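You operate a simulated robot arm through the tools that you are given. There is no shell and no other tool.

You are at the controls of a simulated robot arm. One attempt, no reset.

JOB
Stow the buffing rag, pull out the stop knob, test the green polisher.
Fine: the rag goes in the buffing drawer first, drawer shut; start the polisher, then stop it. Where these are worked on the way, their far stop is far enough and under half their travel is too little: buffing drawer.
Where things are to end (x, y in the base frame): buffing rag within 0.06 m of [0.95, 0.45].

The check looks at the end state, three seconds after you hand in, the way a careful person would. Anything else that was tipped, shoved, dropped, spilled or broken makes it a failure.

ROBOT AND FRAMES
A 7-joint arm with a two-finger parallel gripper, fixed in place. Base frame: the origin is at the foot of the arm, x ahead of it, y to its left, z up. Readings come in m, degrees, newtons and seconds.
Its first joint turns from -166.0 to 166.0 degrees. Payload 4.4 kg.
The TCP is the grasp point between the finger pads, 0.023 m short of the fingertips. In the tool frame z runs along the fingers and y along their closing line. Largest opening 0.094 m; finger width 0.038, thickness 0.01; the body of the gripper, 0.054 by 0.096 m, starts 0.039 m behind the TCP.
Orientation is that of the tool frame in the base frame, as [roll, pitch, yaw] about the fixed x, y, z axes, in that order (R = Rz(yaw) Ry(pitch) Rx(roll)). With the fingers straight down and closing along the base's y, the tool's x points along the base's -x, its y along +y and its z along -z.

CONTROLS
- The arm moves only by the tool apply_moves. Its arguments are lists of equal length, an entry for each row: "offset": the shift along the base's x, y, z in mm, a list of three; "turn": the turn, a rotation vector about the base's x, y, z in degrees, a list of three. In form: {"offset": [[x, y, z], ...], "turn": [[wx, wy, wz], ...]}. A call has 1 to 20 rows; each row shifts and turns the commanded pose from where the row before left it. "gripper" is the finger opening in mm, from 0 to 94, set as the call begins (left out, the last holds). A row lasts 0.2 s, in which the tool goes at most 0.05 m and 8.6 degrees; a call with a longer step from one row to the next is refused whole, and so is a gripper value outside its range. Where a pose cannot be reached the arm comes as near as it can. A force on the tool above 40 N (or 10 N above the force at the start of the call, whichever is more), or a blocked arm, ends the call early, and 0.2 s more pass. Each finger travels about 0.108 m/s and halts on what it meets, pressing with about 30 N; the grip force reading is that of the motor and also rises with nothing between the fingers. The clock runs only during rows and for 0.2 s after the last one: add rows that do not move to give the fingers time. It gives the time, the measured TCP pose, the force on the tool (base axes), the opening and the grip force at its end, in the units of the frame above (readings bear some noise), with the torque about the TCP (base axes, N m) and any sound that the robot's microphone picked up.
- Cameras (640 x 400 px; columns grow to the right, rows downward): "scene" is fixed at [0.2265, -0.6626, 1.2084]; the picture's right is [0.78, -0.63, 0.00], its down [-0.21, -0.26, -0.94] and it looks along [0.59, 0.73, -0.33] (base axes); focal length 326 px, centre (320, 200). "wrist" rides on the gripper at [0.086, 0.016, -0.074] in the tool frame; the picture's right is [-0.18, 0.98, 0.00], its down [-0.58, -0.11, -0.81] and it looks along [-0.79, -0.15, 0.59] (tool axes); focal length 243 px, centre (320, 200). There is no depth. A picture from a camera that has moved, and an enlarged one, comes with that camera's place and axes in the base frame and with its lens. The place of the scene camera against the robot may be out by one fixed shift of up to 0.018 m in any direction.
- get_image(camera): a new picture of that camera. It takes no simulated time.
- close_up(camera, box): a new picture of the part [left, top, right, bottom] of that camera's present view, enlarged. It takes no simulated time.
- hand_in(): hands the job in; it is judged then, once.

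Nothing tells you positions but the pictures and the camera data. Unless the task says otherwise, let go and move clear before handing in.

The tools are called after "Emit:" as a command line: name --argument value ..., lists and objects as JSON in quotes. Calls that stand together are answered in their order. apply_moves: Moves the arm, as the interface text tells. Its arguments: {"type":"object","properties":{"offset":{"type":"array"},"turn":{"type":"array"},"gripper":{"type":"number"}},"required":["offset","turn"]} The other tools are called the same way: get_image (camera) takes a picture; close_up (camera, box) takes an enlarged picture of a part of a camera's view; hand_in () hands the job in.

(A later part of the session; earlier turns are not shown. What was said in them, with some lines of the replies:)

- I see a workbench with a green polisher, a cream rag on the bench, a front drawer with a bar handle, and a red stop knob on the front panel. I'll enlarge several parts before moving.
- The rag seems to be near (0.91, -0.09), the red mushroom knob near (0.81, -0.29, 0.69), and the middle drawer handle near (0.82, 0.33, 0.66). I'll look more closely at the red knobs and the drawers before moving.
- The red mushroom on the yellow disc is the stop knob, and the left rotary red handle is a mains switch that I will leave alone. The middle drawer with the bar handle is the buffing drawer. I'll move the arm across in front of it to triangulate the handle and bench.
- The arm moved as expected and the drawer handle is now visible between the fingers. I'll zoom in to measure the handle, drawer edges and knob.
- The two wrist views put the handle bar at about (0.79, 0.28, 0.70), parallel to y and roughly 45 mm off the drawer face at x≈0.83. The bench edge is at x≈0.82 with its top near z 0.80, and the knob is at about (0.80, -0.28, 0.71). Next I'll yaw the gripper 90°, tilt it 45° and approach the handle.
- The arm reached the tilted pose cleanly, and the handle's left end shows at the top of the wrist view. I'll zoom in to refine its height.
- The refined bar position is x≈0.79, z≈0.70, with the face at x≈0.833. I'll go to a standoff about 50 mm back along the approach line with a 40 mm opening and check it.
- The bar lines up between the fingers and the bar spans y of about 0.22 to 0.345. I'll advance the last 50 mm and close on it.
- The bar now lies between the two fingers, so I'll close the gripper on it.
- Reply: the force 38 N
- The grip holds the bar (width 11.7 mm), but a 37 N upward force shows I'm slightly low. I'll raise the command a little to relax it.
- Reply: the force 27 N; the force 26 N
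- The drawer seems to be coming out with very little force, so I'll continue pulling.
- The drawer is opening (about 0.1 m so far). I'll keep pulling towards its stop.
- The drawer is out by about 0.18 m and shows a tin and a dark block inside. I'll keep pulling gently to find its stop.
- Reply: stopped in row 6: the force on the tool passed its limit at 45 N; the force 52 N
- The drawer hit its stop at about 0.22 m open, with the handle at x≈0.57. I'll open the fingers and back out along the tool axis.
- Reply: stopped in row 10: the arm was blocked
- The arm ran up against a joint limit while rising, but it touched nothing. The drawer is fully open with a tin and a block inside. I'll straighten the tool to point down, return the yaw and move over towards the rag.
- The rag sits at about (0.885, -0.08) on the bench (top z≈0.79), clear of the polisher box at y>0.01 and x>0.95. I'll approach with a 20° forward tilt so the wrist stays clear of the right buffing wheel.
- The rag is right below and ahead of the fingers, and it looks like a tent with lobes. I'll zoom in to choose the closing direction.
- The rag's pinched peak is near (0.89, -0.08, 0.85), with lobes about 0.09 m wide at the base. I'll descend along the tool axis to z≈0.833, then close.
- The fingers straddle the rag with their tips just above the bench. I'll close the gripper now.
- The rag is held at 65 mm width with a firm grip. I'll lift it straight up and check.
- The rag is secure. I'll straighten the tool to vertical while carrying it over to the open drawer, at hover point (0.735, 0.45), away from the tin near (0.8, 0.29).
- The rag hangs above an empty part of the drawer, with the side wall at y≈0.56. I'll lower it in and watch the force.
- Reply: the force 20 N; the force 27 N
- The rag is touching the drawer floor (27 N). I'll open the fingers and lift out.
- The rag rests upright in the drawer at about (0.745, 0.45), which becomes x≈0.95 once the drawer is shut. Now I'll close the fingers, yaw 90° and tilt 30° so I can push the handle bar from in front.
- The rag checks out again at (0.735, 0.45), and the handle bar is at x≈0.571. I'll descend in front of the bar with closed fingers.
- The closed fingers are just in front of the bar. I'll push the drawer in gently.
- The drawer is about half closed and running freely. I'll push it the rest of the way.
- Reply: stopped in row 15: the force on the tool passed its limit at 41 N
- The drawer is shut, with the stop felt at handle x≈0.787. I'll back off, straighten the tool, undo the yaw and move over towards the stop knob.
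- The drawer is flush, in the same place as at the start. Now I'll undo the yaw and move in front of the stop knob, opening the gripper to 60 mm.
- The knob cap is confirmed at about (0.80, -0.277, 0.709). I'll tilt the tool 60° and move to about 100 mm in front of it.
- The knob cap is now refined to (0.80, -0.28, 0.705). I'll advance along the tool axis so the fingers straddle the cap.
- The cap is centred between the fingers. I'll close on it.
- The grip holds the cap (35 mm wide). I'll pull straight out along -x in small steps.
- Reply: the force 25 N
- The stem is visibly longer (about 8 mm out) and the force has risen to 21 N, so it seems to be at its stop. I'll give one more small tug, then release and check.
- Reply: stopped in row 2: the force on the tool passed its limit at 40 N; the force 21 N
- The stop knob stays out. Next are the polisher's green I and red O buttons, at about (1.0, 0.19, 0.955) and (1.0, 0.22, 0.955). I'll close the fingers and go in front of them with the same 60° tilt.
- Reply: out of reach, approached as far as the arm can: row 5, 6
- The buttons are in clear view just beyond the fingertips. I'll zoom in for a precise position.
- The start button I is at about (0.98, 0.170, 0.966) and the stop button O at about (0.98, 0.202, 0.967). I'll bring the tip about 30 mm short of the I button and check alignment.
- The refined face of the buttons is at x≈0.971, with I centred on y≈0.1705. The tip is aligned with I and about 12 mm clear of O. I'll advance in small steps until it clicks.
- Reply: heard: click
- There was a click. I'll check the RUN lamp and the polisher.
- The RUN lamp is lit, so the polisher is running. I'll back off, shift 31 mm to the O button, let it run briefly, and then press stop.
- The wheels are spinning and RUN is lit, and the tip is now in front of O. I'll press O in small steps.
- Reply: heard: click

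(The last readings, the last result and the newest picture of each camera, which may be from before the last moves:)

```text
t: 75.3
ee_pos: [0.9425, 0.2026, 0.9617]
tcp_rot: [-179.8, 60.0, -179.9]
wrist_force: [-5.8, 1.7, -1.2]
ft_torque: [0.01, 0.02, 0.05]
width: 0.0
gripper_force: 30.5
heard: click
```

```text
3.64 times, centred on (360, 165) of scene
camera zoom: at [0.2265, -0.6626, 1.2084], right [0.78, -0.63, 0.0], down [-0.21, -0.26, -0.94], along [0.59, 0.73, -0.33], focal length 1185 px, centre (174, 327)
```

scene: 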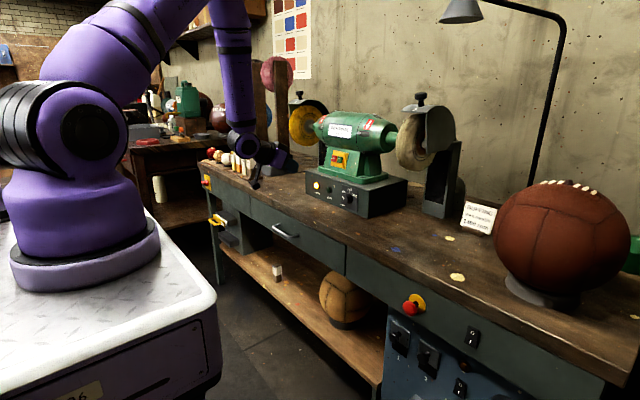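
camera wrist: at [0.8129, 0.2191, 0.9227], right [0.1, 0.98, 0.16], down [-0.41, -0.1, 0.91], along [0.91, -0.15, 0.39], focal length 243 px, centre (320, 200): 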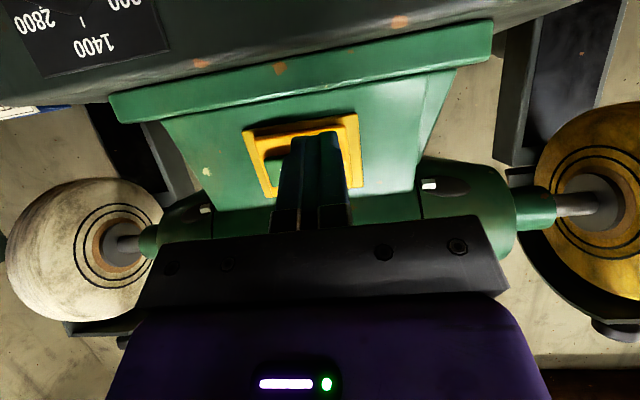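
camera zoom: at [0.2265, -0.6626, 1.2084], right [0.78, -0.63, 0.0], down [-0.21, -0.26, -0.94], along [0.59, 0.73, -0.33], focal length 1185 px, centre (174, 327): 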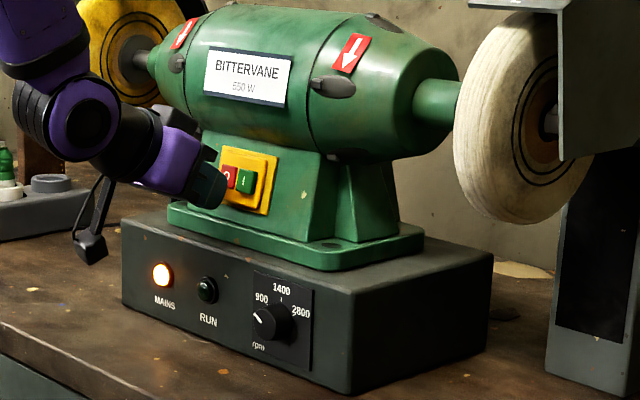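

The O button clicked and the RUN lamp is off, so the wheels are coasting down. I'll back away to a clear position and check everything.

Emit:
apply_moves --offset '[[-8, 0, 0], [-20, 0, 0], [-35, 0, 5], [-40, 0, 10], [-40, 0, 20], [-20, -10, 20], [0, -20, 10], [0, -20, 10], [0, -20, 10], [0, -20, 0], [0, 0, 0], [0, 0, 0], [0, 0, 0], [0, 0, 0]]' --turn '[[0, 0, 0], [0, 0, 0], [0, 0, 0], [0, 0, 0], [0, 7.5, 0], [0, 7.5, 0], [0, 7.5, 0], [0, 7.5, 0], [0, 7.5, 0], [0, 7.5, 0], [0, 7.5, 0], [0, 7.5, 0], [0, 0, 0], [0, 0, 0]]' --gripper 40

Emit:
get_image --camera "scene"

Emit:
get_image --camera "wrist"

Emit:
close_up --camera "scene" --box '[360, 260, 480, 350]'

Emit:
close_up --camera "scene" --box '[300, 110, 420, 220]'

Emit:
close_up --camera "scene" --box '[190, 140, 370, 280]'

```text
t: 78.3
ee_pos: [0.7815, 0.1114, 1.0464]
tcp_rot: [-179.7, 0.2, -180.0]
wrist_force: [-0.6, 0.1, -0.5]
ft_torque: [0.03, 0.01, 0.02]
width: 0.0403
gripper_force: 0.0
```

```text
taken
```

scene: 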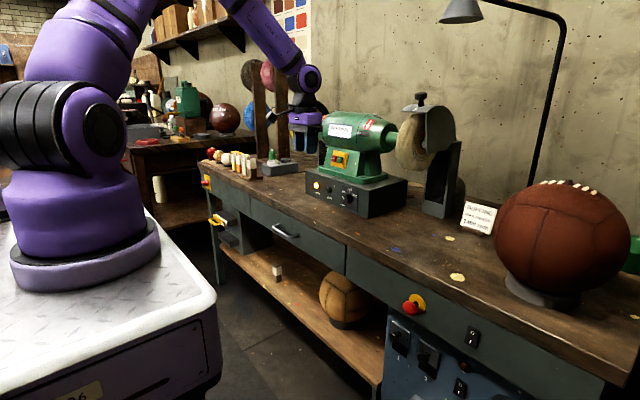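

```text
taken
camera wrist: at [0.6933, 0.1288, 1.1205], right [0.18, 0.98, 0.0], down [0.58, -0.11, 0.81], along [0.79, -0.15, -0.59], focal length 243 px, centre (320, 200)
```

wrist: 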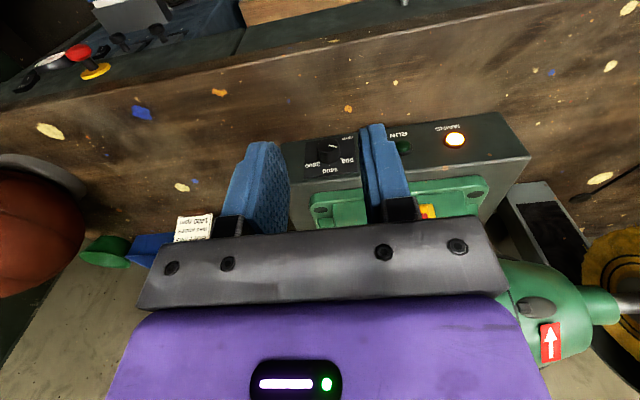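

```text
4.44 times, centred on (420, 305) of scene
camera zoom: at [0.2265, -0.6626, 1.2084], right [0.78, -0.63, 0.0], down [-0.21, -0.26, -0.94], along [0.59, 0.73, -0.33], focal length 1449 px, centre (-124, -267)
```

zoom: 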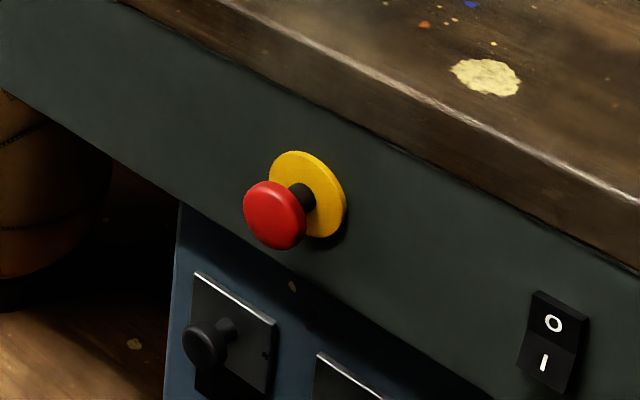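

```text
3.64 times, centred on (360, 165) of scene
camera zoom: at [0.2265, -0.6626, 1.2084], right [0.78, -0.63, 0.0], down [-0.21, -0.26, -0.94], along [0.59, 0.73, -0.33], focal length 1185 px, centre (174, 327)
```

zoom: 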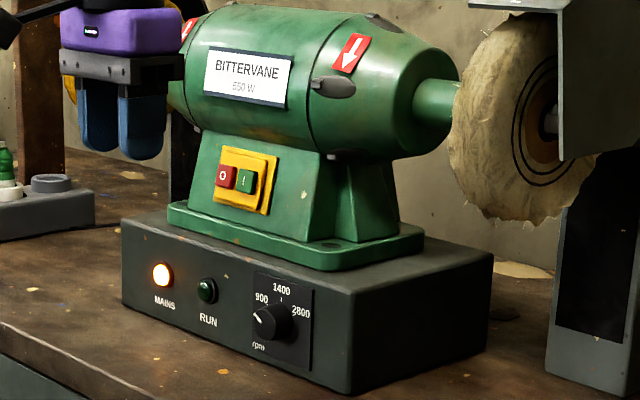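

```text
2.86 times, centred on (280, 210) of scene
camera zoom: at [0.2265, -0.6626, 1.2084], right [0.78, -0.63, 0.0], down [-0.21, -0.26, -0.94], along [0.59, 0.73, -0.33], focal length 931 px, centre (434, 171)
```

zoom: 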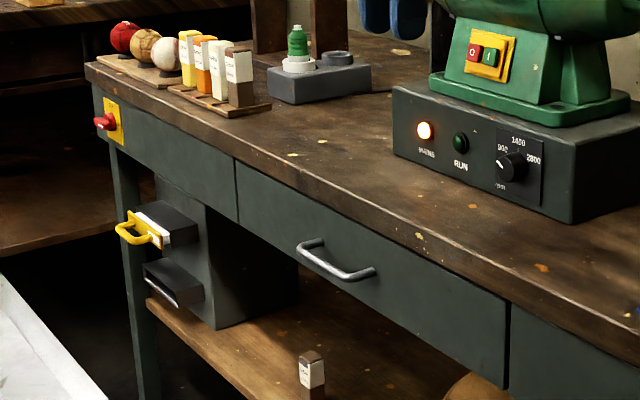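

Everything looks in order: the rag is in the shut drawer at about (0.95, 0.45), the stop knob is out, and the polisher has been run and stopped with RUN dark. Nothing else has moved and the arm is clear, so I'm handing in.

Emit:
hand_in

```text
The job is handed in.
```

The job is done and handed in; I have no result from the check yet.

- **Rag and drawer:** I opened the buffing drawer to its stop, set the rag inside and pushed the drawer shut until it stopped. By my estimate the rag is at about (0.95, 0.45). I measured it before closing and could not see it afterwards.
- **Stop knob:** I pulled the red knob out about 8 mm to its stop, and it stayed out after I let go.
- **Polisher:** I pressed I; it clicked, the RUN lamp lit and the wheels spun. A few seconds later I pressed O; it clicked, the lamp went dark and the wheels came to rest.

I left the speed dial at 900 even though the card on the bench says 1400 rpm, since the job did not ask for a speed change. The final pictures show nothing else moved or tipped, and the arm is clear of the bench.
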